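You operate a simulated robot arm through the tools that you are given. There is no shell and no other tool. Be economical: measure what you need, move in short steps, check, and stop when the job is done.

You are at the controls of a simulated two-armed robot. One attempt, no reset.

TASK
Unpack the gold microphone and test it on the cream box.
Fine: leave it in the socket with its word showing; shut the case lid again, both latches undone; leave the rack microphones.

Only the result counts: the job must be done as asked and must still hold three seconds after the hand-in. Knocking over, shifting, dropping, spilling or breaking anything else fails it. Lids that push on must go on centred and level and be pressed home; caps that screw on are set level and turned clockwise until they are tight.

THE ROBOT
Two 7-joint arms with two-finger parallel grippers on one trunk, on a base that drives. Base frame: it is fixed to the floor where the robot stands at the start and does not move with it; the origin is under the middle of the robot, x ahead of it, y to its left, z up. Lengths are in m, angles in rad, forces in N, time in s.
The left shoulder is at the start at [0.06, 0.143, 0.826], the right one opposite. With the tool pointing down near the work surface each hand reaches from about 0.1 to 0.7 m from the robot's upright axis, wherever it stands, measured 20 degrees to its own side. Places, roughly: blue microphone (5x5x15 cm) [0.3, 1.4, 1]; cream box marked mic tester [0.2, 1.7, 1]; green microphone (5x5x15 cm) [0.3, 1.3, 1]; green test button [0.3, 1.6, 1]; left latch of the wooden case [0.6, 0, 0.5]; lid of the wooden case [0.7, 0, 0.6]; power switch of the cream box [0.2, 1.8, 1]; red microphone (5x5x15 cm) [0.3, 1.4, 1]; right latch of the wooden case [0.6, -0.1, 0.5]; socket on the cream box [0.2, 1.7, 1]; yellow microphone (5x5x15 cm) [0.4, 1.2, 1]. Payload 1.57 kg a hand.
The TCP of each hand is the grasp point between the finger pads, 0.03 m short of the fingertips. In the tool frame z runs along the fingers and y along their closing line. The gripper opens to 0.11 m. The fingers are 0.024 m wide and 0.012 m thick; the gripper's body (0.048 by 0.112 m) begins 0.078 m behind the TCP.
Orientation is told as [roll, pitch, yaw] about the base's x, y, z axes, in that order, counted from this pose: with the fingers straight down and closing along the base's y, the tool's x points along the base's -x, its y along +y and its z along -z.

THE INTERFACE
- The arms move only by the tool nudge_tool. It takes "left_targets", "right_targets" or both (then of equal length, played together; a hand with none holds still); each is a list of rows, each a list of 7 numbers: the turn, a rotation vector about the tool's x, y, z in rad, then the shift along the tool's x, y, z in mm, then the gripper command, from -1 (shut) to 1 (fully open), values between in proportion. In form: [[ax, ay, az, tx, ty, tz, gripper], ...]. A call has 1 to 12 rows; each row is the pose to reach, as a shift and turn from the pose commanded when the call began, along the tool's axes at that moment. Each row takes 0.2 s and may step no farther than 0.05 m and 0.15 rad from the row before; otherwise, or with a gripper value out of range, the whole call is refused. Where a pose cannot be reached the arm comes as near as it can. A force on the tool above 90 N (or 10 N above the force at the start of the call, whichever is more), or a blocked arm, ends the call early, and 0.2 s more pass. The fingers move at their own pace (about 0.045 m/s each) and stop on an object; they squeeze with about 30 N. The grip force told is the motor's: it shows also when the fingers shut on nothing. Time passes only in rows, and 0.2 s behind the last, so rows that repeat a pose let the fingers close. The reply holds the time, the measured pose of the TCP, the force on the tool along the base axes, the opening and the grip force, in the units named above and with some noise, with the torque about the TCP (base axes, N m) and any sound that the robot's microphone picked up.
- Cameras (640 x 400 px; columns grow to the right, rows downward): "scene" is now at [0.058, 0.0131, 1.4371]; the picture's right is [0.05, -1.00, 0.00], its down [-0.79, -0.04, -0.61] and it looks along [0.61, 0.03, -0.79] (base axes); focal length 262 px, centre (320, 200). "left" rides on the left gripper at [0.07, -0.016, -0.141] in its tool frame; the picture's right is [0.23, 0.97, 0.00], its down [-0.86, 0.20, -0.48] and it looks along [-0.47, 0.11, 0.88] (tool axes); focal length 222 px, centre (320, 200). "right" rides on the right gripper at [0.07, 0.016, -0.141] in its tool frame; the picture's right is [-0.23, 0.97, 0.00], its down [-0.86, -0.20, -0.48] and it looks along [-0.47, -0.11, 0.88] (tool axes); focal length 222 px, centre (320, 200).
- camera(camera): a new picture of that camera. It takes no simulated time.
- lift_body(by): slides the trunk up (or, below 0, down) by that many m; the arms and the scene camera ride with it, the base frame stays. It gives what a move gives, with no picture.
- base_move(legs): drives the robot by 1 to 6 legs, each [ahead, left, turn to the left] in m, m and rad, along the robot's own axes; the way and the turn of a leg run together, so that a leg with both is an arc; at most 1.5 m and 3.142 rad a leg. The arms and the cameras ride along, it lands a little off, and it stops where it bumps. It gives what a move gives.
- turn_head(pan, tilt): turns the head with the scene camera to pan (to the left, within 1.501 rad either way) and tilt (down, from -0.506 to 1.204), counted from straight ahead of the robot. It gives what a move gives.
- point_at(camera, pixels): for up to 12 pixels [column, row] of the newest picture of that camera ("zoom" is the newest enlarged one), the place [x, y, z] in the base frame of the surface seen there, good to about 0.002 m, but the place of the scene camera against the robot may be out by one fixed shift of up to 0.025 m in any direction. It takes no simulated time.
- enlarge(camera, box): a new picture of the part [left, top, right, bottom] of that camera's present view, enlarged. It takes no simulated time.
- sign_off(): hands the job in; it is judged then, once.

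Keep the steps short. Do not move on a guess: measure, check each grasp and each placing, and mend mistakes. In all there are 80 turns and 58 pictures (those below and enlarged ones count). Leave the grippers open and the arms clear of the work at the hand-in unless told otherwise, and finish with a single line.

The tools are called after "Emit:" as name(argument=value, ...) on one line, values as JSON. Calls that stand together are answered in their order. nudge_tool: Moves the arms, as the interface text tells. Its arguments: {"type":"object","properties":{"left_targets":{"type":"array","items":{"type":"array","items":{"type":"number"}}},"right_targets":{"type":"array","items":{"type":"array","items":{"type":"number"}}}},"required":[]} The other tools are called the same way: lift_body (by) slides the trunk up or down; base_move (legs) drives the base; turn_head (pan, tilt) turns the head that bears the scene camera; camera (camera) takes a picture; point_at (camera, pixels) gives the place of the surface under pixels of a picture; enlarge (camera, box) takes an enlarged picture of a part of a camera's view; sign_off () hands the job in.

At the start:

```text
clock: 0.0
left_position: [0.4182, 0.194, 0.9441]
left_tool_rot: [-0.001, 0.0, -0.001]
left_wrist_force: [-0.2, 0.4, 0.0]
left_moment: [0.04, 0.0, 0.05]
left_gripper_width: 0.1097
left_gripper_force: 0.1
right_position: [0.4736, -0.244, 0.9009]
right_tool_rot: [0.0, -0.001, 0.0]
right_wrist_force: [0.0, 0.6, -0.4]
right_moment: [0.01, -0.01, -0.02]
right_gripper_width: 0.1098
right_gripper_force: 0.0
trunk travel left (down, up): [-0.425, 0.165]
robot x, y, heading: [0.0019, -0.0011, 0.001]
head pan, tilt: [0.049, 0.909]
```

scene: 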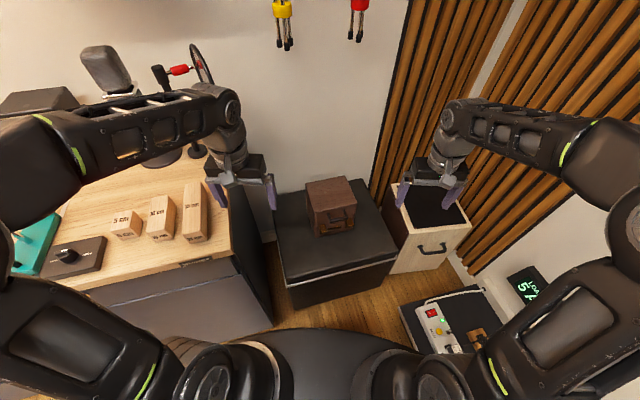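
right: 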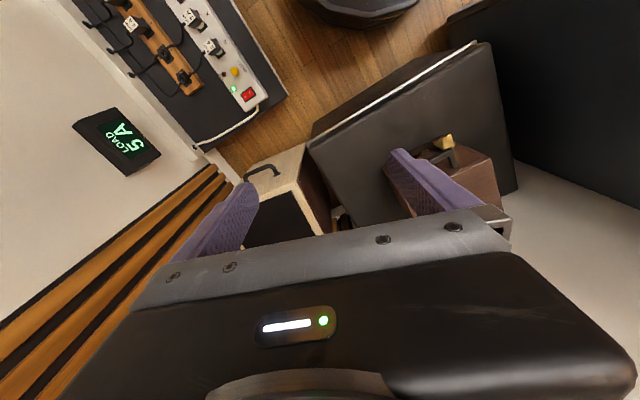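
left: 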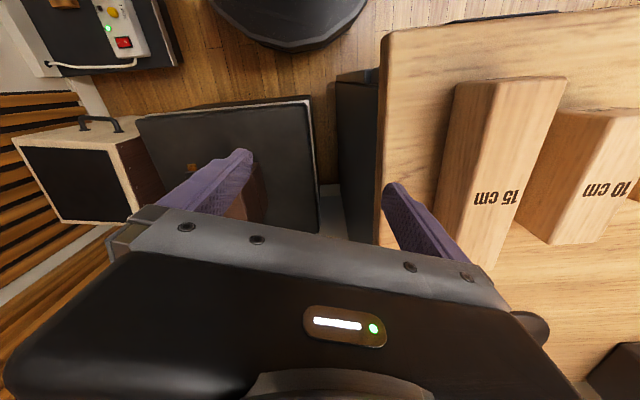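

The wooden case is around pixel (332,207) in the scene view. I take an enlarged look at it, and turn to nothing else yet.

Emit:
enlarge(camera="scene", box=[270, 160, 400, 250])

```text
4.44 times, centred on (335, 205) of scene
```

zoom: 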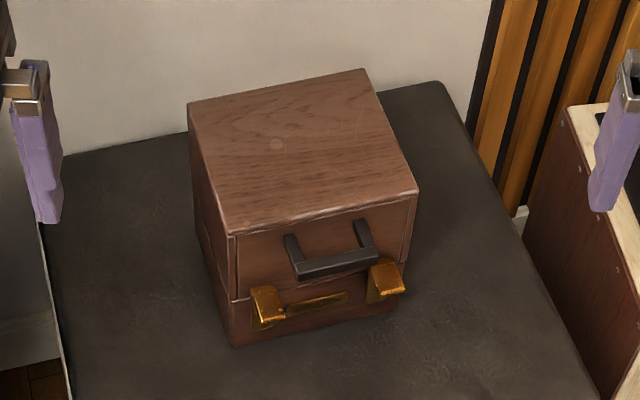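

The case has a split at the latches, a handle on the lid front, and two brass latches. I measure the corners, handle and latches.

Emit:
point_at(camera="zoom", pixels=[[195, 105], [360, 75], [412, 190], [236, 230], [268, 300], [388, 277], [268, 318], [388, 293], [335, 266], [235, 340], [100, 300], [235, 298]])

Emit:
enlarge(camera="scene", box=[310, 205, 360, 237])

```text
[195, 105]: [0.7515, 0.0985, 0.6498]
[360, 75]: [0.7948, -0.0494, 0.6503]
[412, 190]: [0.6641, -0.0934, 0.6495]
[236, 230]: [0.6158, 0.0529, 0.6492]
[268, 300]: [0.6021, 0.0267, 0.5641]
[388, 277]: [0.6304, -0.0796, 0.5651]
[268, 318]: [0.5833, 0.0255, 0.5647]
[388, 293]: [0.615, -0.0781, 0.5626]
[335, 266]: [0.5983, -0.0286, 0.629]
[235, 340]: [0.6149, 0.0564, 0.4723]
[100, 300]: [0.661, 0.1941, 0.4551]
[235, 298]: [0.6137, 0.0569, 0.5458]
```

```text
12.50 times, centred on (335, 221) of scene
```

zoom: 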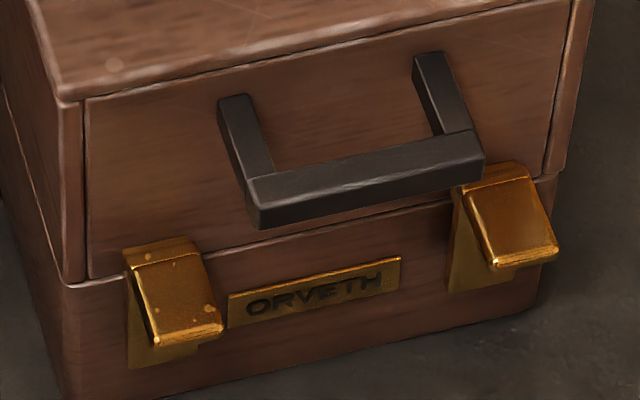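

Case: front faces toward me turned about 0.32 rad, top z 0.65, seam about 0.546, latch tabs stick out at z about 0.56. I bring the right hand back and down, turning it to face the case, to see the latches from close by.

Emit:
nudge_tool(right_targets=[[0, 0, -0.08, 22, 20, 35, 1], [0, 0, -0.16, 44, 40, 70, 1], [0, 0, -0.24, 66, 60, 105, 0], [0, 0, -0.32, 90, 80, 140, -1], [0, 0, -0.32, 110, 90, 160, -1]])

```text
clock: 1.2
left_position: [0.4184, 0.1937, 0.9438]
left_tool_rot: [0.001, 0.0, 0.0]
left_wrist_force: [0.2, 0.7, 1.2]
left_moment: [-0.05, 0.0, -0.01]
left_gripper_width: 0.1098
left_gripper_force: 0.1
right_position: [0.3621, -0.1542, 0.7394]
right_tool_rot: [-0.001, 0.0, 0.32]
right_wrist_force: [0.5, -0.3, 0.4]
right_moment: [0.02, -0.01, 0.03]
right_gripper_width: 0.0419
right_gripper_force: 0.5
trunk travel left (down, up): [-0.425, 0.165]
robot x, y, heading: [0.0039, 0.0014, 0.001]
head pan, tilt: [0.049, 0.909]
```

Now I pitch the right fingers forward by 1.2 rad in place.

Emit:
nudge_tool(right_targets=[[0, -0.15, 0, 0, 0, 10, -1], [0, -0.3, 0, 0, 0, 20, -1], [0, -0.45, 0, 0, 0, 30, -1], [0, -0.6, 0, 0, 0, 40, -1], [0, -0.75, 0, 0, 0, 50, -1], [0, -0.9, 0, 0, 0, 60, -1], [0, -1.05, 0, 0, 0, 70, -1], [0, -1.2, 0, 0, 0, 80, -1]])

Emit:
camera(camera="right")

```text
clock: 3.0
left_position: [0.4194, 0.1928, 0.9439]
left_tool_rot: [0.0, 0.0, -0.001]
left_wrist_force: [0.9, 0.5, 0.5]
left_moment: [0.03, 0.13, -0.03]
left_gripper_width: 0.1099
left_gripper_force: 0.1
right_position: [0.4265, -0.1596, 0.6951]
right_tool_rot: [-0.028, -1.212, 0.43]
right_wrist_force: [-9.4, -0.6, -2.5]
right_moment: [0.2, -0.59, -0.29]
right_gripper_width: 0.0002
right_gripper_force: 21.0
right hand out of reach, approached as far as the arm can: row 2, 3, 4, 5, 6, 7, 8
trunk travel left (down, up): [-0.425, 0.165]
robot x, y, heading: [-0.0, 0.0024, -0.002]
head pan, tilt: [0.049, 0.909]
```

```text
52 pictures are left
```

right: 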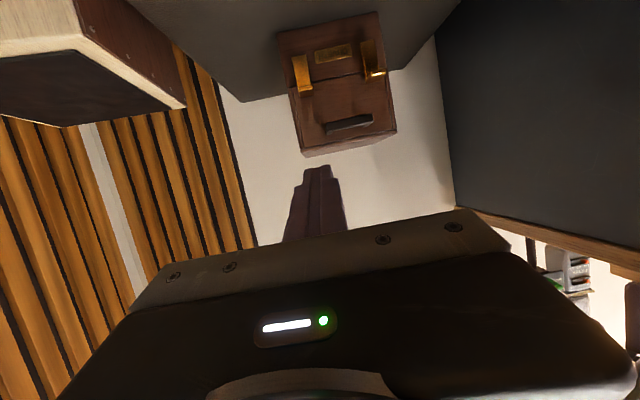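

The picture shows the case upside down (camera is below the hand), latches at (302,73) and (372,60). The arm is cramped; I want to back the base, so I look left and around first.

Emit:
turn_head(pan=1.5, tilt=0.5)

Emit:
camera(camera="scene")

Emit:
turn_head(pan=-1.5, tilt=0.8)

Emit:
camera(camera="scene")

```text
clock: 4.6
left_position: [0.4188, 0.1925, 0.9438]
left_tool_rot: [0.0, -0.001, 0.001]
left_wrist_force: [0.4, -0.2, -0.5]
left_moment: [0.0, 0.02, 0.03]
left_gripper_width: 0.1099
left_gripper_force: 0.2
right_position: [0.4262, -0.1549, 0.6938]
right_tool_rot: [-0.028, -1.206, 0.443]
right_wrist_force: [0.1, -0.1, -0.3]
right_moment: [0.02, 0.03, -0.01]
right_gripper_width: 0.0
right_gripper_force: 21.0
trunk travel left (down, up): [-0.425, 0.165]
robot x, y, heading: [0.0014, 0.0005, -0.005]
head pan, tilt: [1.499, 0.499]
```

```text
51 pictures are left
```

scene: 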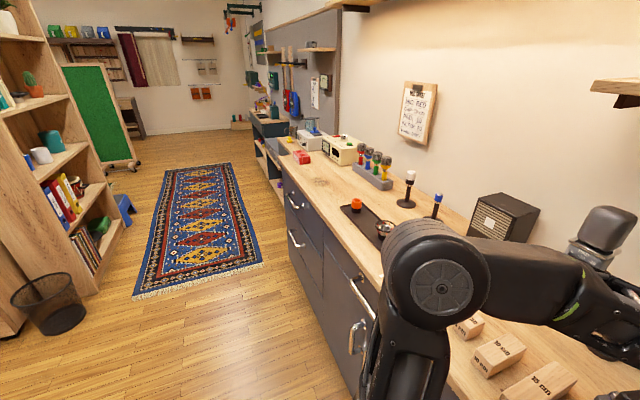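

```text
clock: 7.2
left_position: [0.4184, 0.1942, 0.9439]
left_tool_rot: [0.002, 0.001, -0.002]
left_wrist_force: [-0.4, 0.7, 0.6]
left_moment: [-0.01, 0.0, -0.01]
left_gripper_width: 0.1101
left_gripper_force: 0.1
right_position: [0.4261, -0.1558, 0.6933]
right_tool_rot: [-0.028, -1.208, 0.444]
right_wrist_force: [0.1, -0.4, -0.2]
right_moment: [0.01, 0.01, 0.03]
right_gripper_width: 0.0
right_gripper_force: 21.0
trunk travel left (down, up): [-0.425, 0.165]
robot x, y, heading: [-0.002, 0.0011, 0.005]
head pan, tilt: [-1.499, 0.799]
```

```text
50 pictures are left
```

scene: 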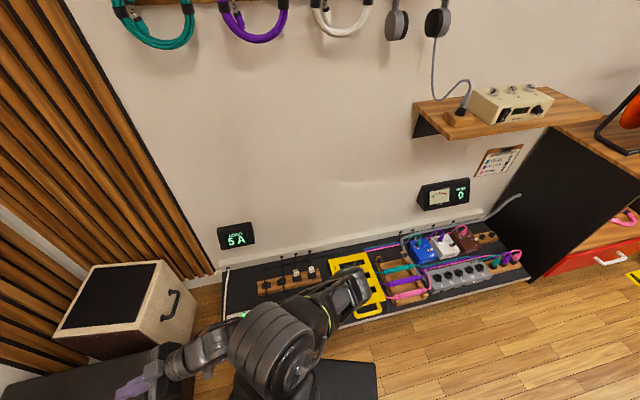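

Floor behind is open (the power strip stands off to the right). I back up 0.18 m and look straight ahead again.

Emit:
base_move(legs=[[-0.18, 0, 0]])

Emit:
turn_head(pan=0.0, tilt=0.75)

```text
clock: 8.7
left_position: [0.2371, 0.1935, 0.9445]
left_tool_rot: [0.001, 0.0, -0.002]
left_wrist_force: [0.5, 0.4, 0.5]
left_moment: [0.03, -0.03, 0.0]
left_gripper_width: 0.11
left_gripper_force: 0.1
right_position: [0.2371, -0.1807, 0.6845]
right_tool_rot: [0.024, -1.184, 0.318]
right_wrist_force: [1.1, 0.1, -0.6]
right_moment: [0.02, -0.05, -0.03]
right_gripper_width: 0.0
right_gripper_force: 21.3
trunk travel left (down, up): [-0.425, 0.165]
robot x, y, heading: [-0.1801, -0.0032, 0.001]
head pan, tilt: [-1.499, 0.799]
```

```text
clock: 10.3
left_position: [0.2392, 0.194, 0.9437]
left_tool_rot: [0.001, 0.0, -0.003]
left_wrist_force: [0.1, -0.2, 0.1]
left_moment: [0.05, 0.0, -0.04]
left_gripper_width: 0.1099
left_gripper_force: 0.0
right_position: [0.238, -0.1801, 0.6852]
right_tool_rot: [0.024, -1.182, 0.319]
right_wrist_force: [-0.6, 1.0, 0.8]
right_moment: [-0.03, 0.04, 0.02]
right_gripper_width: 0.0
right_gripper_force: 21.3
trunk travel left (down, up): [-0.425, 0.165]
robot x, y, heading: [-0.1822, 0.0035, -0.002]
head pan, tilt: [0.0, 0.75]
```

Now I advance the right hand along its fingers by 0.2 m toward the case front (stays about 0.15 m short) and look.

Emit:
nudge_tool(right_targets=[[0, 0, 0, 0, -2, 40, -1], [0, 0, 0, 0, -4, 80, -1], [0, 0, 0, 0, -6, 120, -1], [0, 0, 0, 0, -8, 160, -1], [0, 0, 0, 0, -10, 200, -1]])

Emit:
camera(camera="right")

Emit:
camera(camera="scene")

```text
clock: 11.5
left_position: [0.2375, 0.1933, 0.9432]
left_tool_rot: [-0.001, 0.001, 0.0]
left_wrist_force: [0.2, 0.3, 0.0]
left_moment: [0.01, 0.0, -0.02]
left_gripper_width: 0.1097
left_gripper_force: 0.1
right_position: [0.4228, -0.1562, 0.6218]
right_tool_rot: [0.048, -1.173, 0.32]
right_wrist_force: [0.6, -0.3, -1.4]
right_moment: [0.03, 0.0, 0.02]
right_gripper_width: 0.0004
right_gripper_force: 21.5
right hand out of reach, approached as far as the arm can: row 3, 4, 5
trunk travel left (down, up): [-0.425, 0.165]
robot x, y, heading: [-0.1807, 0.0023, 0.0]
head pan, tilt: [0.0, 0.75]
```

```text
49 pictures are left
```

right: 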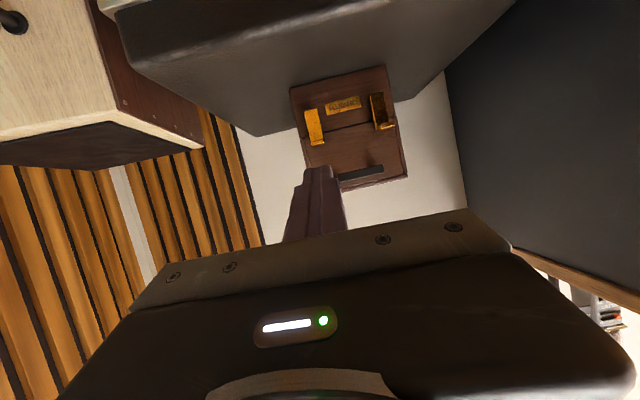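

```text
48 pictures are left
```

scene: 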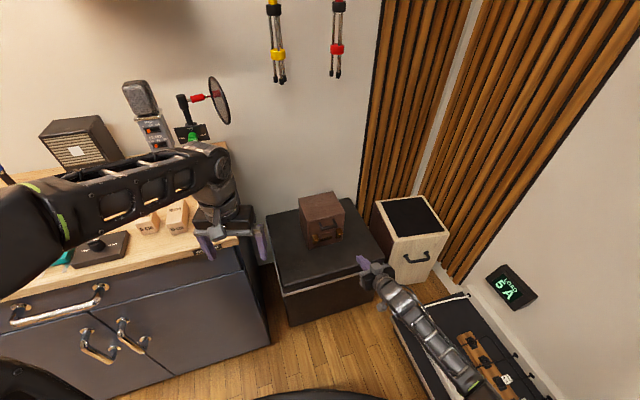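

The right arm runs out of reach in this pose. Before choosing another, I look closely at the latches from here and measure them with the hand camera, plus the bench edges.

Emit:
enlarge(camera="right", box=[280, 60, 420, 190])

Emit:
point_at(camera="right", pixels=[[314, 122], [317, 138], [377, 108], [385, 124], [344, 103], [362, 172], [293, 92], [306, 165], [386, 68], [406, 174]])

Emit:
point_at(camera="scene", pixels=[[318, 242], [336, 234], [302, 199], [336, 193], [343, 211], [308, 220], [230, 238], [100, 268], [20, 290], [290, 280], [270, 225]])

```text
3.08 times, centred on (350, 125) of right
```

zoom: 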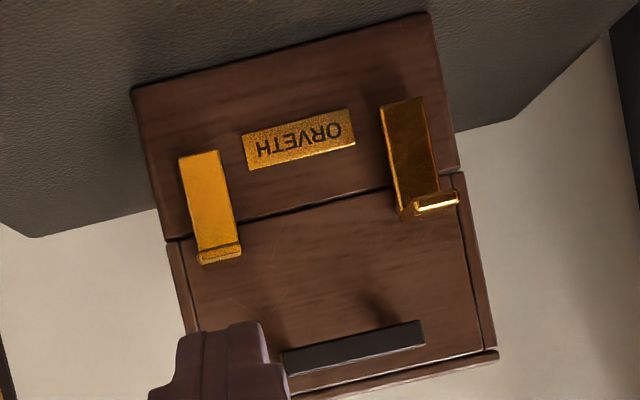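

```text
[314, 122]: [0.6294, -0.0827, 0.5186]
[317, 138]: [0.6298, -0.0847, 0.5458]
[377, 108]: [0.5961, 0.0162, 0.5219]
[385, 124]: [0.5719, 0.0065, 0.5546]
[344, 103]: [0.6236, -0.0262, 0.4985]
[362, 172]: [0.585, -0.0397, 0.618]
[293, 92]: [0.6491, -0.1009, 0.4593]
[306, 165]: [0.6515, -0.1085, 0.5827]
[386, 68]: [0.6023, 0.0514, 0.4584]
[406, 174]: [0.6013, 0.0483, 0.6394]
```

```text
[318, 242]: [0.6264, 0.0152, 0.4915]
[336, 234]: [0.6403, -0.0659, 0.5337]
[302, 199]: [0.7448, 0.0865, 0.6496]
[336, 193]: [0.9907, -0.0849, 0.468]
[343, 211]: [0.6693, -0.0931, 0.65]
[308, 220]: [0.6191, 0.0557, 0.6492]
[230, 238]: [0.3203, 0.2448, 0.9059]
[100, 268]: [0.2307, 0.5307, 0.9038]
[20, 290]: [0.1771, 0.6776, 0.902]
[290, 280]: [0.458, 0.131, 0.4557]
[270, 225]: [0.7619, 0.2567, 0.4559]
```

The latches are plates on the lower box with a lip at the top that sticks out (~4 cm from the front), so they should fold outward and down. I measure lips and handle exactly in the enlarged hand picture.

Emit:
point_at(camera="zoom", pixels=[[203, 258], [238, 250], [220, 245], [205, 200], [195, 160], [418, 210], [455, 196], [435, 203], [410, 160], [400, 110], [290, 360], [420, 332]])

```text
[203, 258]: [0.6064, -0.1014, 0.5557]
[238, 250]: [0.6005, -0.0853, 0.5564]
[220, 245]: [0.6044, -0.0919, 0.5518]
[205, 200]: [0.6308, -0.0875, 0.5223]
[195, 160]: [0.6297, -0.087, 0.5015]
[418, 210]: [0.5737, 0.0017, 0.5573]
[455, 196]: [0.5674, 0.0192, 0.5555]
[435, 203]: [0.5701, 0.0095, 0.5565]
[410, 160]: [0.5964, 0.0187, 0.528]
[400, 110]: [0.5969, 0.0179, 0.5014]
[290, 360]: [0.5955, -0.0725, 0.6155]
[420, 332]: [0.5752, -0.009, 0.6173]
```

Lips: right (0.604,-0.093,0.556), left (0.570,0.010,0.556); handle bar at z 0.615 between them. I'll press each lip down with shut fingers pitched about 45°. First I re-pitch and draw back slightly, then drive 0.08 m ahead.

Emit:
nudge_tool(right_targets=[[0, 0.13, 0, 0, 0, -40, -1], [0, 0.26, 0, 0, 0, -60, -1], [0, 0.38, 0, 0, 0, -60, -1]])

Emit:
base_move(legs=[[0.08, 0, 0]])

```text
clock: 12.3
left_position: [0.2388, 0.1934, 0.9433]
left_tool_rot: [0.002, -0.001, 0.0]
left_wrist_force: [0.2, -0.5, 0.1]
left_moment: [0.02, 0.05, -0.03]
left_gripper_width: 0.1101
left_gripper_force: 0.1
right_position: [0.3684, -0.1749, 0.6454]
right_tool_rot: [0.015, -0.801, 0.332]
right_wrist_force: [0.5, -0.3, 0.6]
right_moment: [0.01, 0.0, 0.06]
right_gripper_width: 0.0001
right_gripper_force: 21.2
trunk travel left (down, up): [-0.425, 0.165]
robot x, y, heading: [-0.1837, 0.0001, -0.005]
head pan, tilt: [0.0, 0.75]
```

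```text
clock: 13.3
left_position: [0.3187, 0.1939, 0.9419]
left_tool_rot: [0.001, 0.002, -0.003]
left_wrist_force: [-0.2, 0.2, -0.4]
left_moment: [-0.02, 0.02, -0.06]
left_gripper_width: 0.1099
left_gripper_force: 0.2
right_position: [0.4496, -0.1752, 0.6462]
right_tool_rot: [0.013, -0.804, 0.331]
right_wrist_force: [0.9, -0.1, 0.8]
right_moment: [-0.01, -0.01, 0.02]
right_gripper_width: 0.0
right_gripper_force: 21.5
trunk travel left (down, up): [-0.425, 0.165]
robot x, y, heading: [-0.1003, -0.0002, -0.004]
head pan, tilt: [0.0, 0.75]
```

Now I move the right fingertip to hover ~4 cm above the right latch lip.

Emit:
nudge_tool(right_targets=[[0, 0, 0, -26, 7, 32, -1], [0, 0, 0, -52, 14, 64, -1], [0, 0, 0, -78, 20, 97, -1], [0, 0, 0, -103, 26.5, 129, -1]])

Emit:
camera(camera="right")

Emit:
enlarge(camera="scene", box=[250, 180, 410, 280])

```text
clock: 14.3
left_position: [0.3185, 0.1927, 0.9434]
left_tool_rot: [-0.001, -0.001, -0.001]
left_wrist_force: [0.5, -0.2, -0.4]
left_moment: [0.05, 0.0, 0.02]
left_gripper_width: 0.1103
left_gripper_force: 0.0
right_position: [0.5957, -0.0945, 0.6307]
right_tool_rot: [0.016, -0.804, 0.33]
right_wrist_force: [0.1, -0.2, -1.2]
right_moment: [0.03, -0.01, 0.0]
right_gripper_width: 0.0
right_gripper_force: 21.2
trunk travel left (down, up): [-0.425, 0.165]
robot x, y, heading: [-0.1009, -0.0009, -0.001]
head pan, tilt: [0.0, 0.75]
```

```text
46 pictures are left
```

right: 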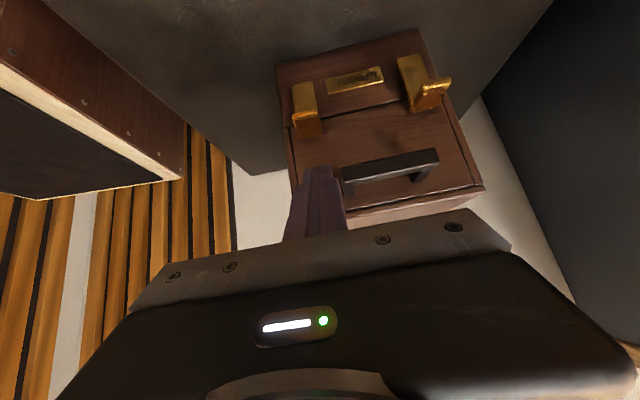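

```text
4.00 times, centred on (330, 230) of scene
```

zoom: 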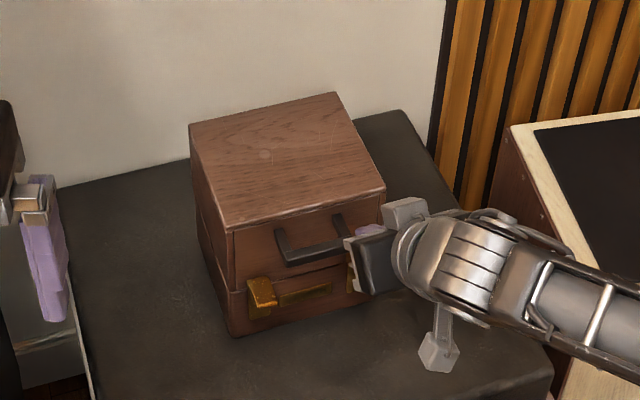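

The right lip is at (307,120) just ahead of my fingertip (318,170). I re-measure it from here.

Emit:
point_at(camera="right", pixels=[[295, 116], [318, 112], [307, 118], [308, 128], [304, 95], [432, 100], [449, 78], [432, 83], [345, 175], [318, 168]])

```text
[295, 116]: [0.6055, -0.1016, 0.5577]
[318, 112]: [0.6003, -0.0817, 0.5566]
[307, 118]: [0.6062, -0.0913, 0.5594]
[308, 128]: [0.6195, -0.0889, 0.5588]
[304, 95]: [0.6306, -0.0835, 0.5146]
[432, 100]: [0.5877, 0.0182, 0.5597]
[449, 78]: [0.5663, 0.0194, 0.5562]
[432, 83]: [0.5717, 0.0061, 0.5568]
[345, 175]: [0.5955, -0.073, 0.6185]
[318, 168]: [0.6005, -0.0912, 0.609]
```

Readings agree. I press straight down on the right lip (contact expected at ~42 mm), watching the force.

Emit:
nudge_tool(right_targets=[[0, 0, 0, 14, -2, 14, -1], [0, 0, 0, 25, -3, 24.5, -1], [0, 0, 0, 32, -3, 31, -1], [0, 0, 0, 36, -3, 35, -1], [0, 0, 0, 39.5, -3, 38.5, -1]])

Emit:
camera(camera="right")

```text
clock: 15.5
left_position: [0.3123, 0.192, 0.948]
left_tool_rot: [0.0, -0.007, 0.0]
left_wrist_force: [0.6, 0.4, 0.7]
left_moment: [0.03, 0.0, -0.03]
left_gripper_width: 0.11
left_gripper_force: 0.1
right_position: [0.5958, -0.0977, 0.5883]
right_tool_rot: [0.011, -0.823, 0.336]
right_wrist_force: [-26.3, -13.7, 68.2]
right_moment: [-0.04, -0.13, 0.2]
right_gripper_width: 0.0
right_gripper_force: 21.9
trunk travel left (down, up): [-0.425, 0.165]
robot x, y, heading: [-0.0995, -0.0008, 0.002]
head pan, tilt: [0.0, 0.75]
```

```text
44 pictures are left
```

right: 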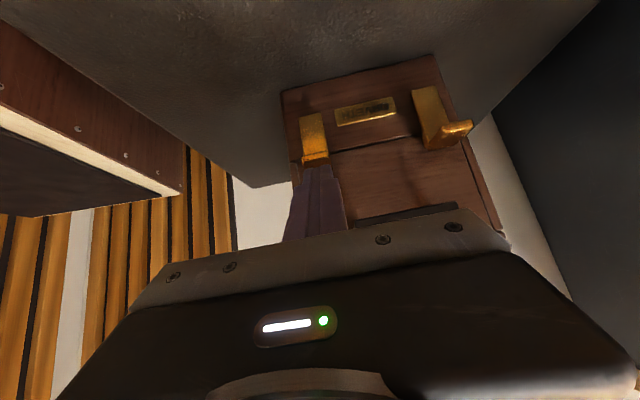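

Nearly 70 N down and it doesn't move: pressing isn't it. The lip is a tab to lift from beneath. I back off, go below the tab, and slide the tip in under it.

Emit:
nudge_tool(right_targets=[[0, 0, 0, 21.6, -3, 21.1, -1], [0, 0, 0, 41, -1, 1, -1], [0, 0, 0, 60, 0, -18, -1], [0, 0, 0, 80, 1, 0, -1], [0, 0, 0, 101.2, 2, 13.2, -1], [0, 0, 0, 101.2, 2, 13.2, -1]])

Emit:
camera(camera="right")

```text
clock: 15.8
left_position: [0.3153, 0.1907, 0.9448]
left_tool_rot: [0.0, 0.0, -0.003]
left_wrist_force: [0.0, 0.0, -0.8]
left_moment: [0.03, 0.02, 0.04]
left_gripper_width: 0.11
left_gripper_force: 0.1
right_position: [0.6045, -0.095, 0.5891]
right_tool_rot: [0.017, -0.84, 0.335]
right_wrist_force: [-8.5, -1.7, 32.0]
right_moment: [0.11, -0.14, 0.09]
right_gripper_width: 0.0
right_gripper_force: 21.3
trunk travel left (down, up): [-0.425, 0.165]
robot x, y, heading: [-0.0987, 0.0006, -0.002]
head pan, tilt: [0.0, 0.75]
stopped in row 1 (right hand): the force on the tool passed its limit at 122 N (the readings are from after the stop); the commanded pose is now the measured one
```

```text
43 pictures are left
```

right: 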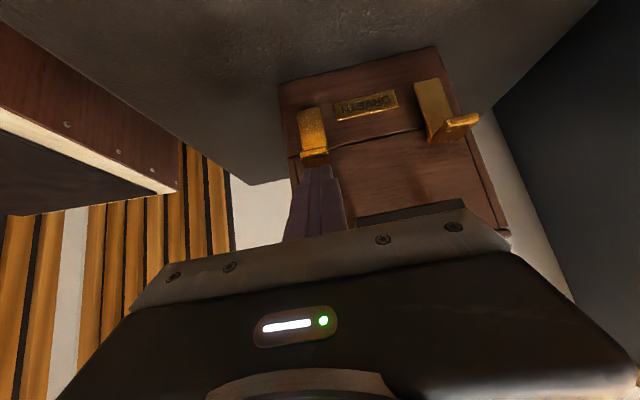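

My row signs were wrong (I carried over the old frame), it stopped on force. Corrected: first up 25 mm, then back 60 mm, then down to below the tab.

Emit:
nudge_tool(right_targets=[[0, 0, 0, -18.6, 0, -16.7, -1], [0, 0, 0, 1.4, 1, -39, -1], [0, 0, 0, 21.4, 2, -61.4, -1], [0, 0, 0, 49, 2, -43, -1], [0, 0, 0, 76, 2, -24.8, -1]])

Emit:
camera(camera="right")

Emit:
point_at(camera="scene", pixels=[[320, 200]])

```text
clock: 17.0
left_position: [0.3183, 0.1918, 0.9444]
left_tool_rot: [0.0, 0.0, -0.004]
left_wrist_force: [0.2, 0.3, -1.3]
left_moment: [0.04, 0.01, 0.0]
left_gripper_width: 0.1101
left_gripper_force: 0.1
right_position: [0.5359, -0.1171, 0.5422]
right_tool_rot: [0.017, -0.826, 0.331]
right_wrist_force: [0.1, -0.1, 0.2]
right_moment: [0.01, -0.01, -0.03]
right_gripper_width: 0.0
right_gripper_force: 21.2
trunk travel left (down, up): [-0.425, 0.165]
robot x, y, heading: [-0.104, -0.0038, -0.006]
head pan, tilt: [0.0, 0.75]
```

```text
42 pictures are left
```

right: 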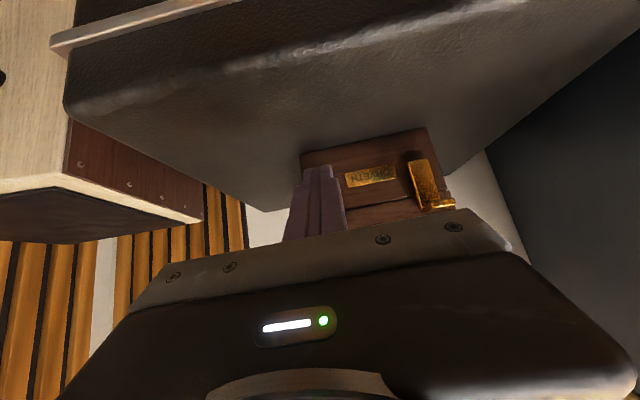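

```text
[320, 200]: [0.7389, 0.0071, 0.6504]
```

I re-measure the case (left latch lip, base corners) to see whether it moved.

Emit:
point_at(camera="right", pixels=[[303, 155], [426, 130], [432, 206], [446, 203], [418, 170], [370, 178]])

Emit:
enlarge(camera="scene", box=[290, 190, 370, 240])

```text
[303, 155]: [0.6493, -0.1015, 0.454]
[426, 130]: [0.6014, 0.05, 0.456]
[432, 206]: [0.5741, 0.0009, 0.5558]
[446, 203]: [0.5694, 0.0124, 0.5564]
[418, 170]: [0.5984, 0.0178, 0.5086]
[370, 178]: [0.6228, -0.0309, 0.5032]
```

```text
8.00 times, centred on (330, 215) of scene
```

zoom: 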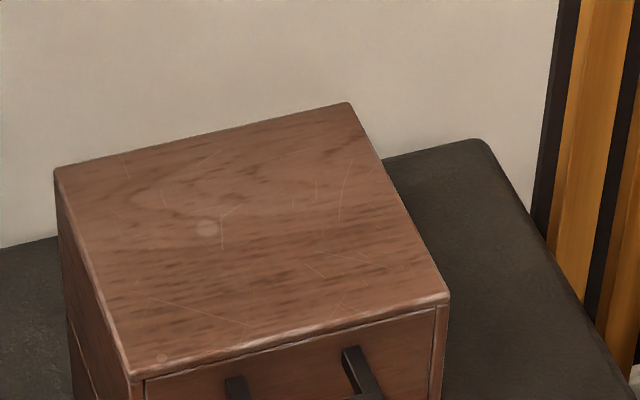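

The case hasn't moved. Now I slide 55 mm in under the right tab and lift.

Emit:
nudge_tool(right_targets=[[0, 0, 0, -18.6, 1.5, 20.2, -1], [0, 0, 0, -37.3, 2.7, 40.4, -1], [0, 0, 0, -44.6, 2.7, 33.6, -1], [0, 0, 0, -52, 2.7, 26.8, -1], [0, 0, 0, -59.4, 2.7, 20, -1], [0, 0, 0, -66.7, 2.7, 13.3, -1]])

Emit:
camera(camera="right")

```text
clock: 18.4
left_position: [0.3188, 0.1887, 0.944]
left_tool_rot: [0.002, 0.001, -0.006]
left_wrist_force: [1.5, -0.7, -0.7]
left_moment: [0.02, 0.07, 0.03]
left_gripper_width: 0.1102
left_gripper_force: 0.0
right_position: [0.5753, -0.1018, 0.566]
right_tool_rot: [0.017, -0.792, 0.326]
right_wrist_force: [-80.1, -22.0, -33.4]
right_moment: [-0.8, 2.28, 0.07]
right_gripper_width: 0.0002
right_gripper_force: 20.8
trunk travel left (down, up): [-0.425, 0.165]
robot x, y, heading: [-0.1032, 0.0005, -0.006]
head pan, tilt: [0.0, 0.75]
```

```text
40 pictures are left
```

right: 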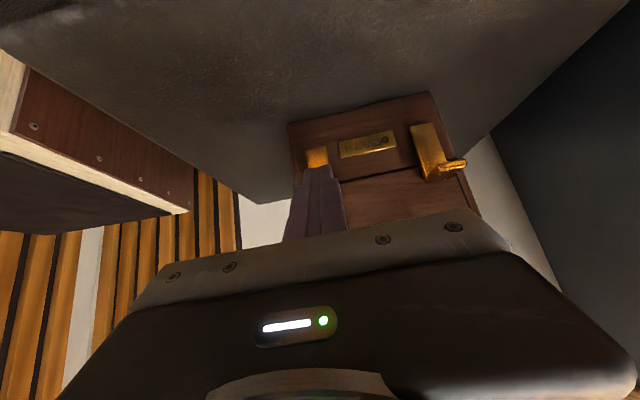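

Forces rose to 80 N mostly sideways; my sloped fingers shove more than lift. I back off (down and back) and look closely at the latch shape.

Emit:
nudge_tool(right_targets=[[0, 0, 0, 15, 0, 5, -1], [0, 0, 0, 40, -1, -22, -1], [0, 0, 0, 60, -2, -45, -1]])

Emit:
enlarge(camera="right", box=[285, 110, 485, 235])

```text
clock: 19.2
left_position: [0.3184, 0.1929, 0.9438]
left_tool_rot: [0.0, 0.001, -0.001]
left_wrist_force: [0.1, 0.5, -0.7]
left_moment: [0.01, 0.01, -0.01]
left_gripper_width: 0.1099
left_gripper_force: 0.1
right_position: [0.5194, -0.1214, 0.5706]
right_tool_rot: [0.016, -0.83, 0.335]
right_wrist_force: [0.4, -0.4, 0.6]
right_moment: [-0.01, 0.04, 0.0]
right_gripper_width: 0.0
right_gripper_force: 20.6
trunk travel left (down, up): [-0.425, 0.165]
robot x, y, heading: [-0.1022, -0.001, 0.002]
head pan, tilt: [0.0, 0.75]
```

```text
3.20 times, centred on (385, 172) of right
```

zoom: 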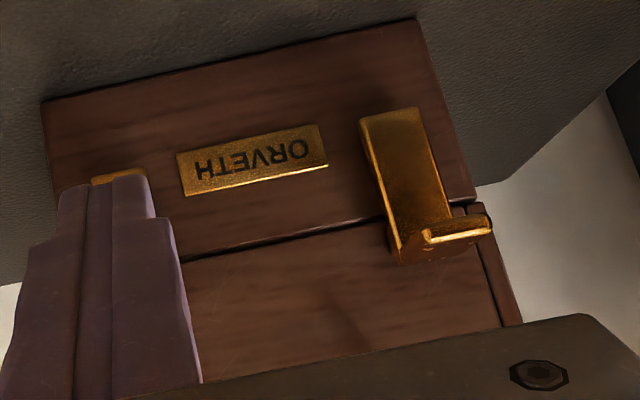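

The plate crosses the seam from a bottom hinge: it must swing outward. My earlier press pushed inward at the same time. Now I press from above on the right lip's end while drawing outward.

Emit:
nudge_tool(right_targets=[[0, 0, 0, -22.1, 0, -20.3, -1], [0, 0, 0, -49, 1, 9, -1], [0, 0, 0, -75.4, 1.7, 38, -1], [0, 0, 0, -66.5, 1.7, 46.1, -1], [0, 0, 0, -57.3, 1.7, 47.8, -1], [0, 0, 0, -48.1, 1.7, 46.7, -1], [0, 0, 0, -38.3, 1.7, 44.8, -1], [0, 0, 0, -29.8, 1.7, 44.5, -1]])

Emit:
enlarge(camera="right", box=[265, 80, 485, 220])

```text
clock: 21.0
left_position: [0.3166, 0.1923, 0.9439]
left_tool_rot: [-0.001, -0.001, -0.003]
left_wrist_force: [0.4, -0.3, -0.1]
left_moment: [-0.01, 0.0, 0.0]
left_gripper_width: 0.1101
left_gripper_force: 0.1
right_position: [0.5647, -0.1034, 0.5604]
right_tool_rot: [0.016, -0.827, 0.33]
right_wrist_force: [-25.1, -7.2, 14.5]
right_moment: [-0.08, 0.55, -0.1]
right_gripper_width: 0.0001
right_gripper_force: 21.2
trunk travel left (down, up): [-0.425, 0.165]
robot x, y, heading: [-0.0979, 0.0011, -0.002]
head pan, tilt: [0.0, 0.75]
```

```text
2.86 times, centred on (375, 150) of right
```

zoom: 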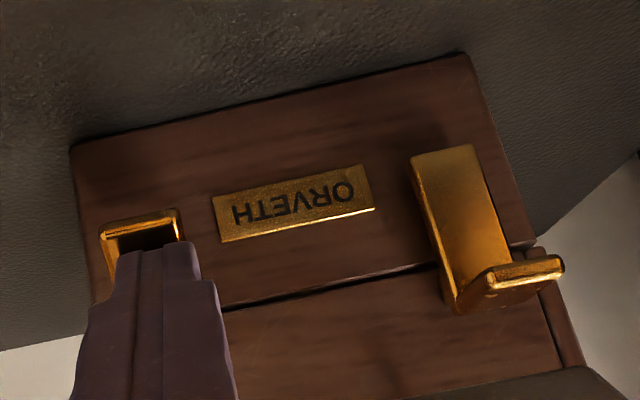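

The right latch has swung down (lip edge now at (140,215) in the enlargement). I lift clear and look.

Emit:
nudge_tool(right_targets=[[0, 0, 0, -22, 0, -20, -1], [0, 0, 0, -40, 0, -37, -1], [0, 0, 0, -25, 0, -60, -1]])

Emit:
enlarge(camera="right", box=[265, 60, 485, 200])

```text
clock: 21.8
left_position: [0.319, 0.1928, 0.9429]
left_tool_rot: [0.0, 0.0, -0.002]
left_wrist_force: [-0.5, 0.1, -0.3]
left_moment: [0.01, -0.01, 0.01]
left_gripper_width: 0.1099
left_gripper_force: 0.0
right_position: [0.5408, -0.1125, 0.6192]
right_tool_rot: [0.018, -0.825, 0.333]
right_wrist_force: [-0.5, 0.3, 0.3]
right_moment: [-0.01, -0.02, -0.02]
right_gripper_width: 0.0
right_gripper_force: 20.7
trunk travel left (down, up): [-0.425, 0.165]
robot x, y, heading: [-0.1026, -0.0023, 0.0]
head pan, tilt: [0.0, 0.75]
```

```text
2.86 times, centred on (375, 130) of right
```

zoom: 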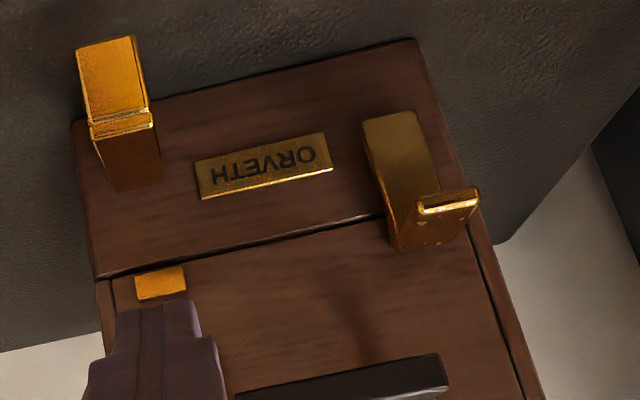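

The right latch is open. Same move on the left latch: shift left 109 mm, forward 58 mm, then press down and outward.

Emit:
nudge_tool(right_targets=[[0, 0, 0, 0, 36, 0, -1], [0, 0, 0, 0, 72, 0, -1], [0, 0, 0, 0, 109, 0, -1], [0, 0, 0, -19.5, 109, 21.3, -1], [0, 0, 0, -38.9, 109, 42.6, -1], [0, 0, 0, -24.9, 109, 55.4, -1], [0, 0, 0, -16, 109, 63.5, -1], [0, 0, 0, -6.7, 109, 65.2, -1], [0, 0, 0, 2.4, 109, 64.1, -1], [0, 0, 0, 12.2, 109, 62.3, -1], [0, 0, 0, 20.7, 109, 61.9, -1]])

Emit:
enlarge(camera="right", box=[200, 60, 420, 200])

```text
clock: 24.2
left_position: [0.3162, 0.1928, 0.9452]
left_tool_rot: [-0.001, -0.001, -0.002]
left_wrist_force: [0.3, -0.3, -0.4]
left_moment: [0.01, -0.01, 0.03]
left_gripper_width: 0.11
left_gripper_force: 0.2
right_position: [0.5332, 0.0018, 0.5639]
right_tool_rot: [0.02, -0.824, 0.331]
right_wrist_force: [-12.8, -1.8, 7.8]
right_moment: [-0.05, 0.28, -0.05]
right_gripper_width: 0.0
right_gripper_force: 21.0
trunk travel left (down, up): [-0.425, 0.165]
robot x, y, heading: [-0.1037, -0.0023, 0.002]
head pan, tilt: [0.0, 0.75]
```

```text
2.86 times, centred on (310, 130) of right
```

zoom: 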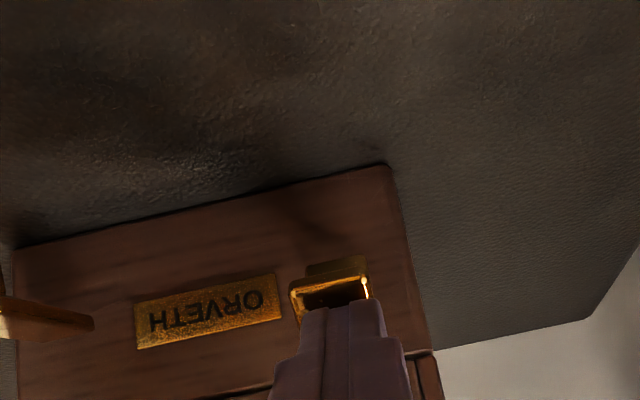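

It is turning. A little more down and out, then lift away and look.

Emit:
nudge_tool(right_targets=[[0, 0, 0, 8, 0, 1, -1], [0, 0, 0, 14, 0, 1, -1], [0, 0, 0, -15, 0, -23, -1], [0, 0, 0, -35, 0, -42, -1], [0, 0, 0, -20, 0, -65, -1]])

Emit:
camera(camera="right")

```text
clock: 25.4
left_position: [0.3169, 0.1914, 0.9429]
left_tool_rot: [0.0, 0.0, -0.001]
left_wrist_force: [-0.2, -0.2, 0.3]
left_moment: [0.03, 0.01, 0.01]
left_gripper_width: 0.1102
left_gripper_force: 0.0
right_position: [0.5026, -0.0118, 0.6217]
right_tool_rot: [0.018, -0.824, 0.333]
right_wrist_force: [-0.5, -1.5, -0.1]
right_moment: [-0.03, -0.01, 0.01]
right_gripper_width: 0.0
right_gripper_force: 20.5
trunk travel left (down, up): [-0.425, 0.165]
robot x, y, heading: [-0.1005, -0.0009, -0.004]
head pan, tilt: [0.0, 0.75]
```

```text
35 pictures are left
```

right: 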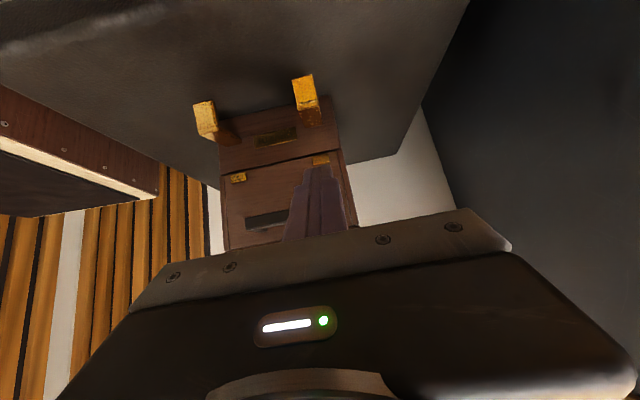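

Both latches are down. Next the lid: I'll push up under the handle bar (z 0.6155, centre about (0.585,-0.041)) along the arc around the rear hinge. For reach I first draw the hand back 100 mm and drive ahead 0.12 m.

Emit:
nudge_tool(right_targets=[[0, 0, 0, 22, -7, -25, -1], [0, 0, 0, 45, -14, -50, -1], [0, 0, 0, 67, -20, -74, -1]])

Emit:
base_move(legs=[[0.12, 0, 0]])

Emit:
camera(camera="right")

```text
clock: 26.2
left_position: [0.3168, 0.1918, 0.9452]
left_tool_rot: [0.0, 0.0, -0.002]
left_wrist_force: [-0.8, 0.0, 0.7]
left_moment: [0.03, -0.05, 0.01]
left_gripper_width: 0.1101
left_gripper_force: 0.0
right_position: [0.4228, -0.0823, 0.6315]
right_tool_rot: [0.017, -0.829, 0.333]
right_wrist_force: [-0.3, 0.2, 0.6]
right_moment: [-0.01, -0.02, 0.0]
right_gripper_width: 0.0
right_gripper_force: 20.8
right hand out of reach, approached as far as the arm can: row 3
trunk travel left (down, up): [-0.425, 0.165]
robot x, y, heading: [-0.0991, 0.0021, -0.004]
head pan, tilt: [0.0, 0.75]
```

```text
clock: 27.5
left_position: [0.4386, 0.1931, 0.9432]
left_tool_rot: [0.001, 0.001, -0.001]
left_wrist_force: [-0.3, -0.8, -0.4]
left_moment: [0.01, 0.03, -0.03]
left_gripper_width: 0.11
left_gripper_force: 0.0
right_position: [0.5456, -0.0822, 0.6296]
right_tool_rot: [0.017, -0.826, 0.331]
right_wrist_force: [-0.6, -0.9, -0.9]
right_moment: [-0.02, -0.02, 0.04]
right_gripper_width: 0.0001
right_gripper_force: 20.7
trunk travel left (down, up): [-0.425, 0.165]
robot x, y, heading: [0.0148, -0.0047, 0.001]
head pan, tilt: [0.0, 0.75]
```

```text
34 pictures are left
```

right: 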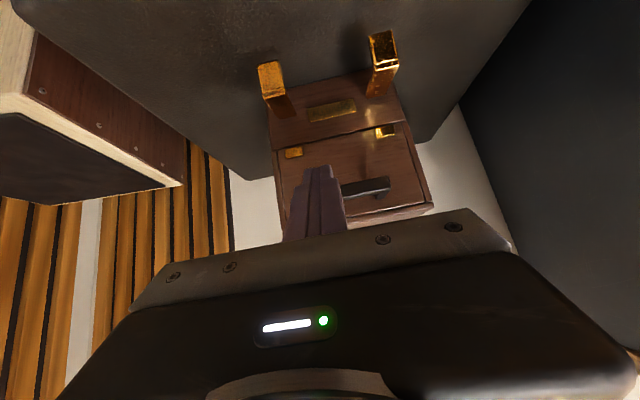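

Handle bar at (365,187). I lower, slip the shut fingers under the bar, and lift along the hinge arc to about 30° first.

Emit:
nudge_tool(right_targets=[[0, 0, 0, 17.6, 13, 16.3, -1], [0, 0, 0, -7.1, 26, 43.1, -1], [0, 0, 0, -14.3, 26, 36.4, -1], [0, 0, 0, -38.4, 26, 28.6, -1], [0, 0, 0, -63.3, 26, 24.3, -1], [0, 0, 0, -88.6, 26, 23.2, -1], [0, 0, 0, -113.9, 26, 25.3, -1]])

Emit:
camera(camera="scene")

```text
clock: 29.1
left_position: [0.4395, 0.1918, 0.9426]
left_tool_rot: [0.001, 0.001, -0.001]
left_wrist_force: [0.8, -0.4, 0.1]
left_moment: [0.0, -0.01, 0.0]
left_gripper_width: 0.1101
left_gripper_force: 0.1
right_position: [0.6264, -0.0267, 0.6982]
right_tool_rot: [0.017, -0.825, 0.331]
right_wrist_force: [0.3, 0.8, -1.0]
right_moment: [-0.01, -0.01, 0.02]
right_gripper_width: 0.0
right_gripper_force: 21.6
right hand out of reach, approached as far as the arm can: row 1, 2
trunk travel left (down, up): [-0.425, 0.165]
robot x, y, heading: [0.0214, -0.001, -0.002]
head pan, tilt: [0.0, 0.75]
```

```text
33 pictures are left
```

scene: 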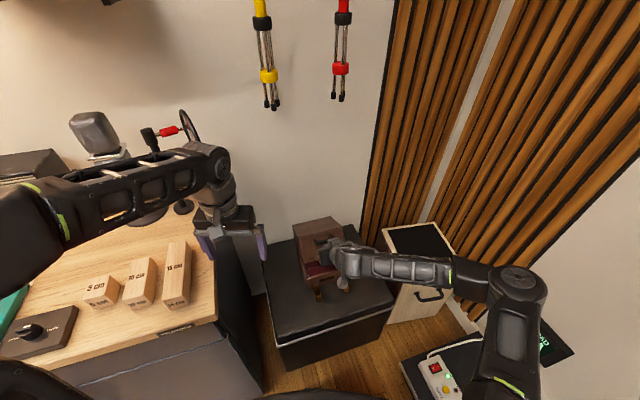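

The lid appears ajar (red inside). I check closely.

Emit:
enlarge(camera="scene", box=[270, 200, 390, 300])

```text
4.00 times, centred on (330, 250) of scene
```

zoom: 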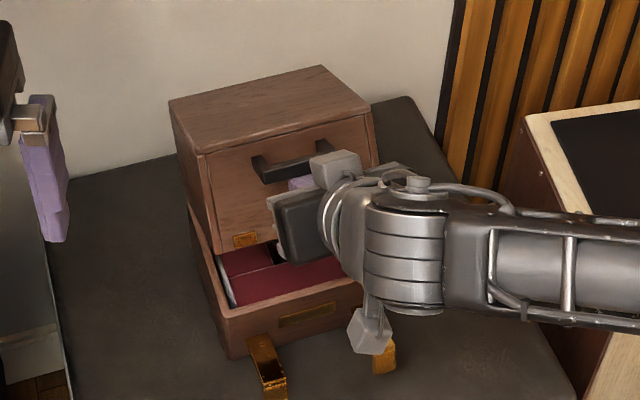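

Lid is ~30° open with my fingers under the bar. I continue along the arc to about 90°.

Emit:
nudge_tool(right_targets=[[0, 0, 0, -24.6, 0, 5.4, -1], [0, 0, 0, -48.3, 0, 14.2, -1], [0, 0, 0, -70.7, 0, 25.8, -1], [0, 0, 0, -91.5, 0, 40.3, -1], [0, 0, 0, -110.1, 0, 57.3, -1], [0, 0, 0, -126.4, 0, 76.7, -1], [0, 0, 0, -140.1, 0, 98, -1], [0, 0, 0, -150.7, 0, 120.9, -1]])

Emit:
enlarge(camera="scene", box=[250, 180, 410, 300])

```text
clock: 30.9
left_position: [0.4377, 0.193, 0.9442]
left_tool_rot: [-0.001, 0.0, -0.001]
left_wrist_force: [1.0, -0.4, 0.2]
left_moment: [-0.04, -0.01, 0.0]
left_gripper_width: 0.1098
left_gripper_force: 0.1
right_position: [0.807, 0.0374, 0.7262]
right_tool_rot: [0.015, -0.825, 0.332]
right_wrist_force: [-0.7, 0.0, 0.8]
right_moment: [0.03, 0.02, -0.01]
right_gripper_width: 0.0
right_gripper_force: 21.8
trunk travel left (down, up): [-0.425, 0.165]
robot x, y, heading: [0.0208, -0.0014, -0.003]
head pan, tilt: [0.0, 0.75]
```

```text
3.33 times, centred on (330, 240) of scene
```

zoom: 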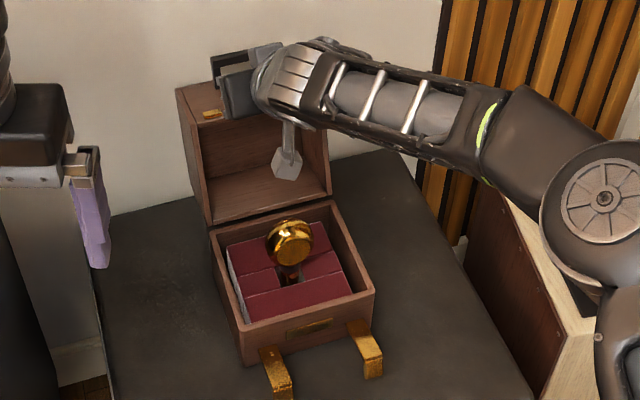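

Lid is upright; the gold mic stands in red foam. I push a little further to ~98° and see the force.

Emit:
nudge_tool(right_targets=[[0, 0, 0, -4, 0, 12, -1], [0, 0, 0, -7.7, 0, 24.1, -1], [0, 0, 0, -11, 0, 38, -1]])

Emit:
enlarge(camera="scene", box=[250, 180, 410, 300])

```text
clock: 31.7
left_position: [0.4394, 0.1927, 0.9438]
left_tool_rot: [0.0, -0.001, -0.003]
left_wrist_force: [0.2, 0.1, 0.2]
left_moment: [-0.06, -0.02, 0.02]
left_gripper_width: 0.1098
left_gripper_force: 0.0
right_position: [0.8394, 0.0501, 0.7098]
right_tool_rot: [0.017, -0.828, 0.333]
right_wrist_force: [0.5, 0.1, 0.8]
right_moment: [-0.02, 0.0, -0.02]
right_gripper_width: 0.0
right_gripper_force: 21.1
trunk travel left (down, up): [-0.425, 0.165]
robot x, y, heading: [0.0168, -0.0025, -0.003]
head pan, tilt: [0.0, 0.75]
```

```text
3.33 times, centred on (330, 240) of scene
```

zoom: 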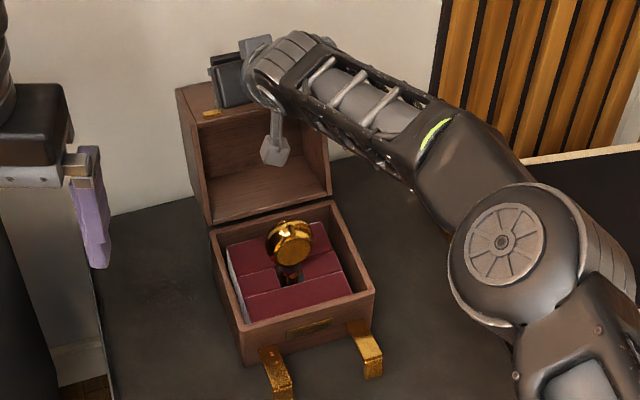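

The lid stays open on its own stop. I raise the right hand clear and draw it back.

Emit:
nudge_tool(right_targets=[[0, 0, 0, -16, 0, -15, -1], [0, 0, 0, -33, 0, -30, -1], [0, 0, 0, -59, 0, -54, -1], [0, 0, 0, -85, 0, -78, -1], [0, 0, 0, -55, 0, -111, -1], [0, 0, 0, -25, 0, -144, -1], [0, 0, 0, 5, 0, -177, -1], [0, 0, 0, 35, -10, -210, -1], [0, 0, 0, 65, -30, -240, -1]])

Emit:
camera(camera="right")

Emit:
enlarge(camera="scene", box=[270, 190, 380, 290])

```text
clock: 33.7
left_position: [0.4382, 0.1914, 0.945]
left_tool_rot: [-0.001, -0.001, -0.003]
left_wrist_force: [0.8, -0.6, 0.4]
left_moment: [0.03, 0.01, 0.0]
left_gripper_width: 0.11
left_gripper_force: 0.1
right_position: [0.6411, -0.0541, 0.8229]
right_tool_rot: [0.018, -0.827, 0.334]
right_wrist_force: [0.4, -0.2, -0.6]
right_moment: [-0.02, -0.03, -0.03]
right_gripper_width: 0.0
right_gripper_force: 21.4
trunk travel left (down, up): [-0.425, 0.165]
robot x, y, heading: [0.0195, 0.0003, -0.002]
head pan, tilt: [0.0, 0.75]
```

```text
29 pictures are left
```

right: 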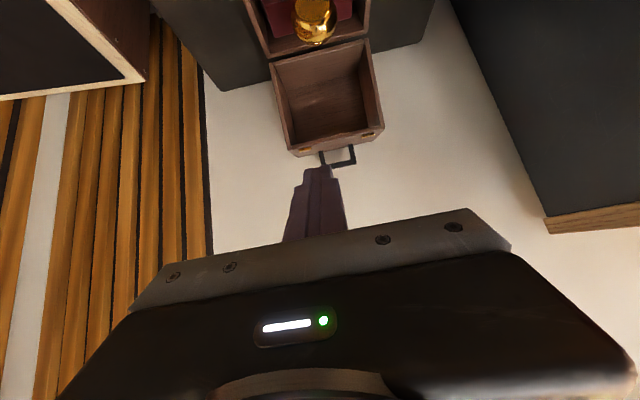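

```text
4.00 times, centred on (325, 240) of scene
```

zoom: 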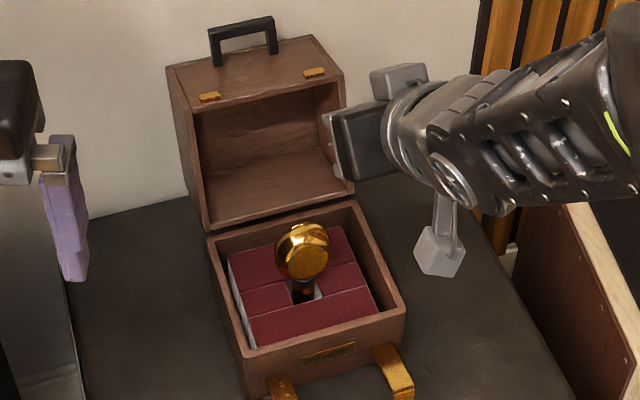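

The mic's ball head is at (303,250). I measure it, the foam and surroundings.

Emit:
point_at(camera="zoom", pixels=[[303, 235], [280, 252], [328, 250], [303, 272], [302, 292], [260, 265], [340, 265], [310, 310], [225, 245], [345, 210], [400, 305], [245, 365]])

Emit:
point_at(camera="right", pixels=[[315, 10], [315, 25], [298, 20], [334, 20], [318, 45], [270, 62], [370, 42], [338, 145], [300, 155], [380, 130], [350, 165]])

```text
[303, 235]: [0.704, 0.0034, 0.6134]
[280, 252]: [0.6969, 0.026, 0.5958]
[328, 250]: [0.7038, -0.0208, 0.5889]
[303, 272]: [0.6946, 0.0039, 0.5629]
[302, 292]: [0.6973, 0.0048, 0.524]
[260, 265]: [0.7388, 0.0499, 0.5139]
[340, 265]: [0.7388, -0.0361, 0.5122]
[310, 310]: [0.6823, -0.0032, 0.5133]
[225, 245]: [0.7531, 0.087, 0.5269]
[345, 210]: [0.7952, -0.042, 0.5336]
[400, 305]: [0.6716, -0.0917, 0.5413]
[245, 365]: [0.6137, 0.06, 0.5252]
```

```text
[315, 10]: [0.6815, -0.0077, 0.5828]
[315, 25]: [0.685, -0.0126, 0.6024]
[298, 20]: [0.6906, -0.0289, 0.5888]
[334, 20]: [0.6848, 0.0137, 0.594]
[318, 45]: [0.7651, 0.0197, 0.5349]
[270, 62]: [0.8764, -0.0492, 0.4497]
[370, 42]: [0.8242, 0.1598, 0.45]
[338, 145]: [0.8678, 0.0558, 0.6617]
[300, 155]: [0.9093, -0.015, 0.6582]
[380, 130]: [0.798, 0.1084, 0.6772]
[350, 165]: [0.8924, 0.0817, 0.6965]
```

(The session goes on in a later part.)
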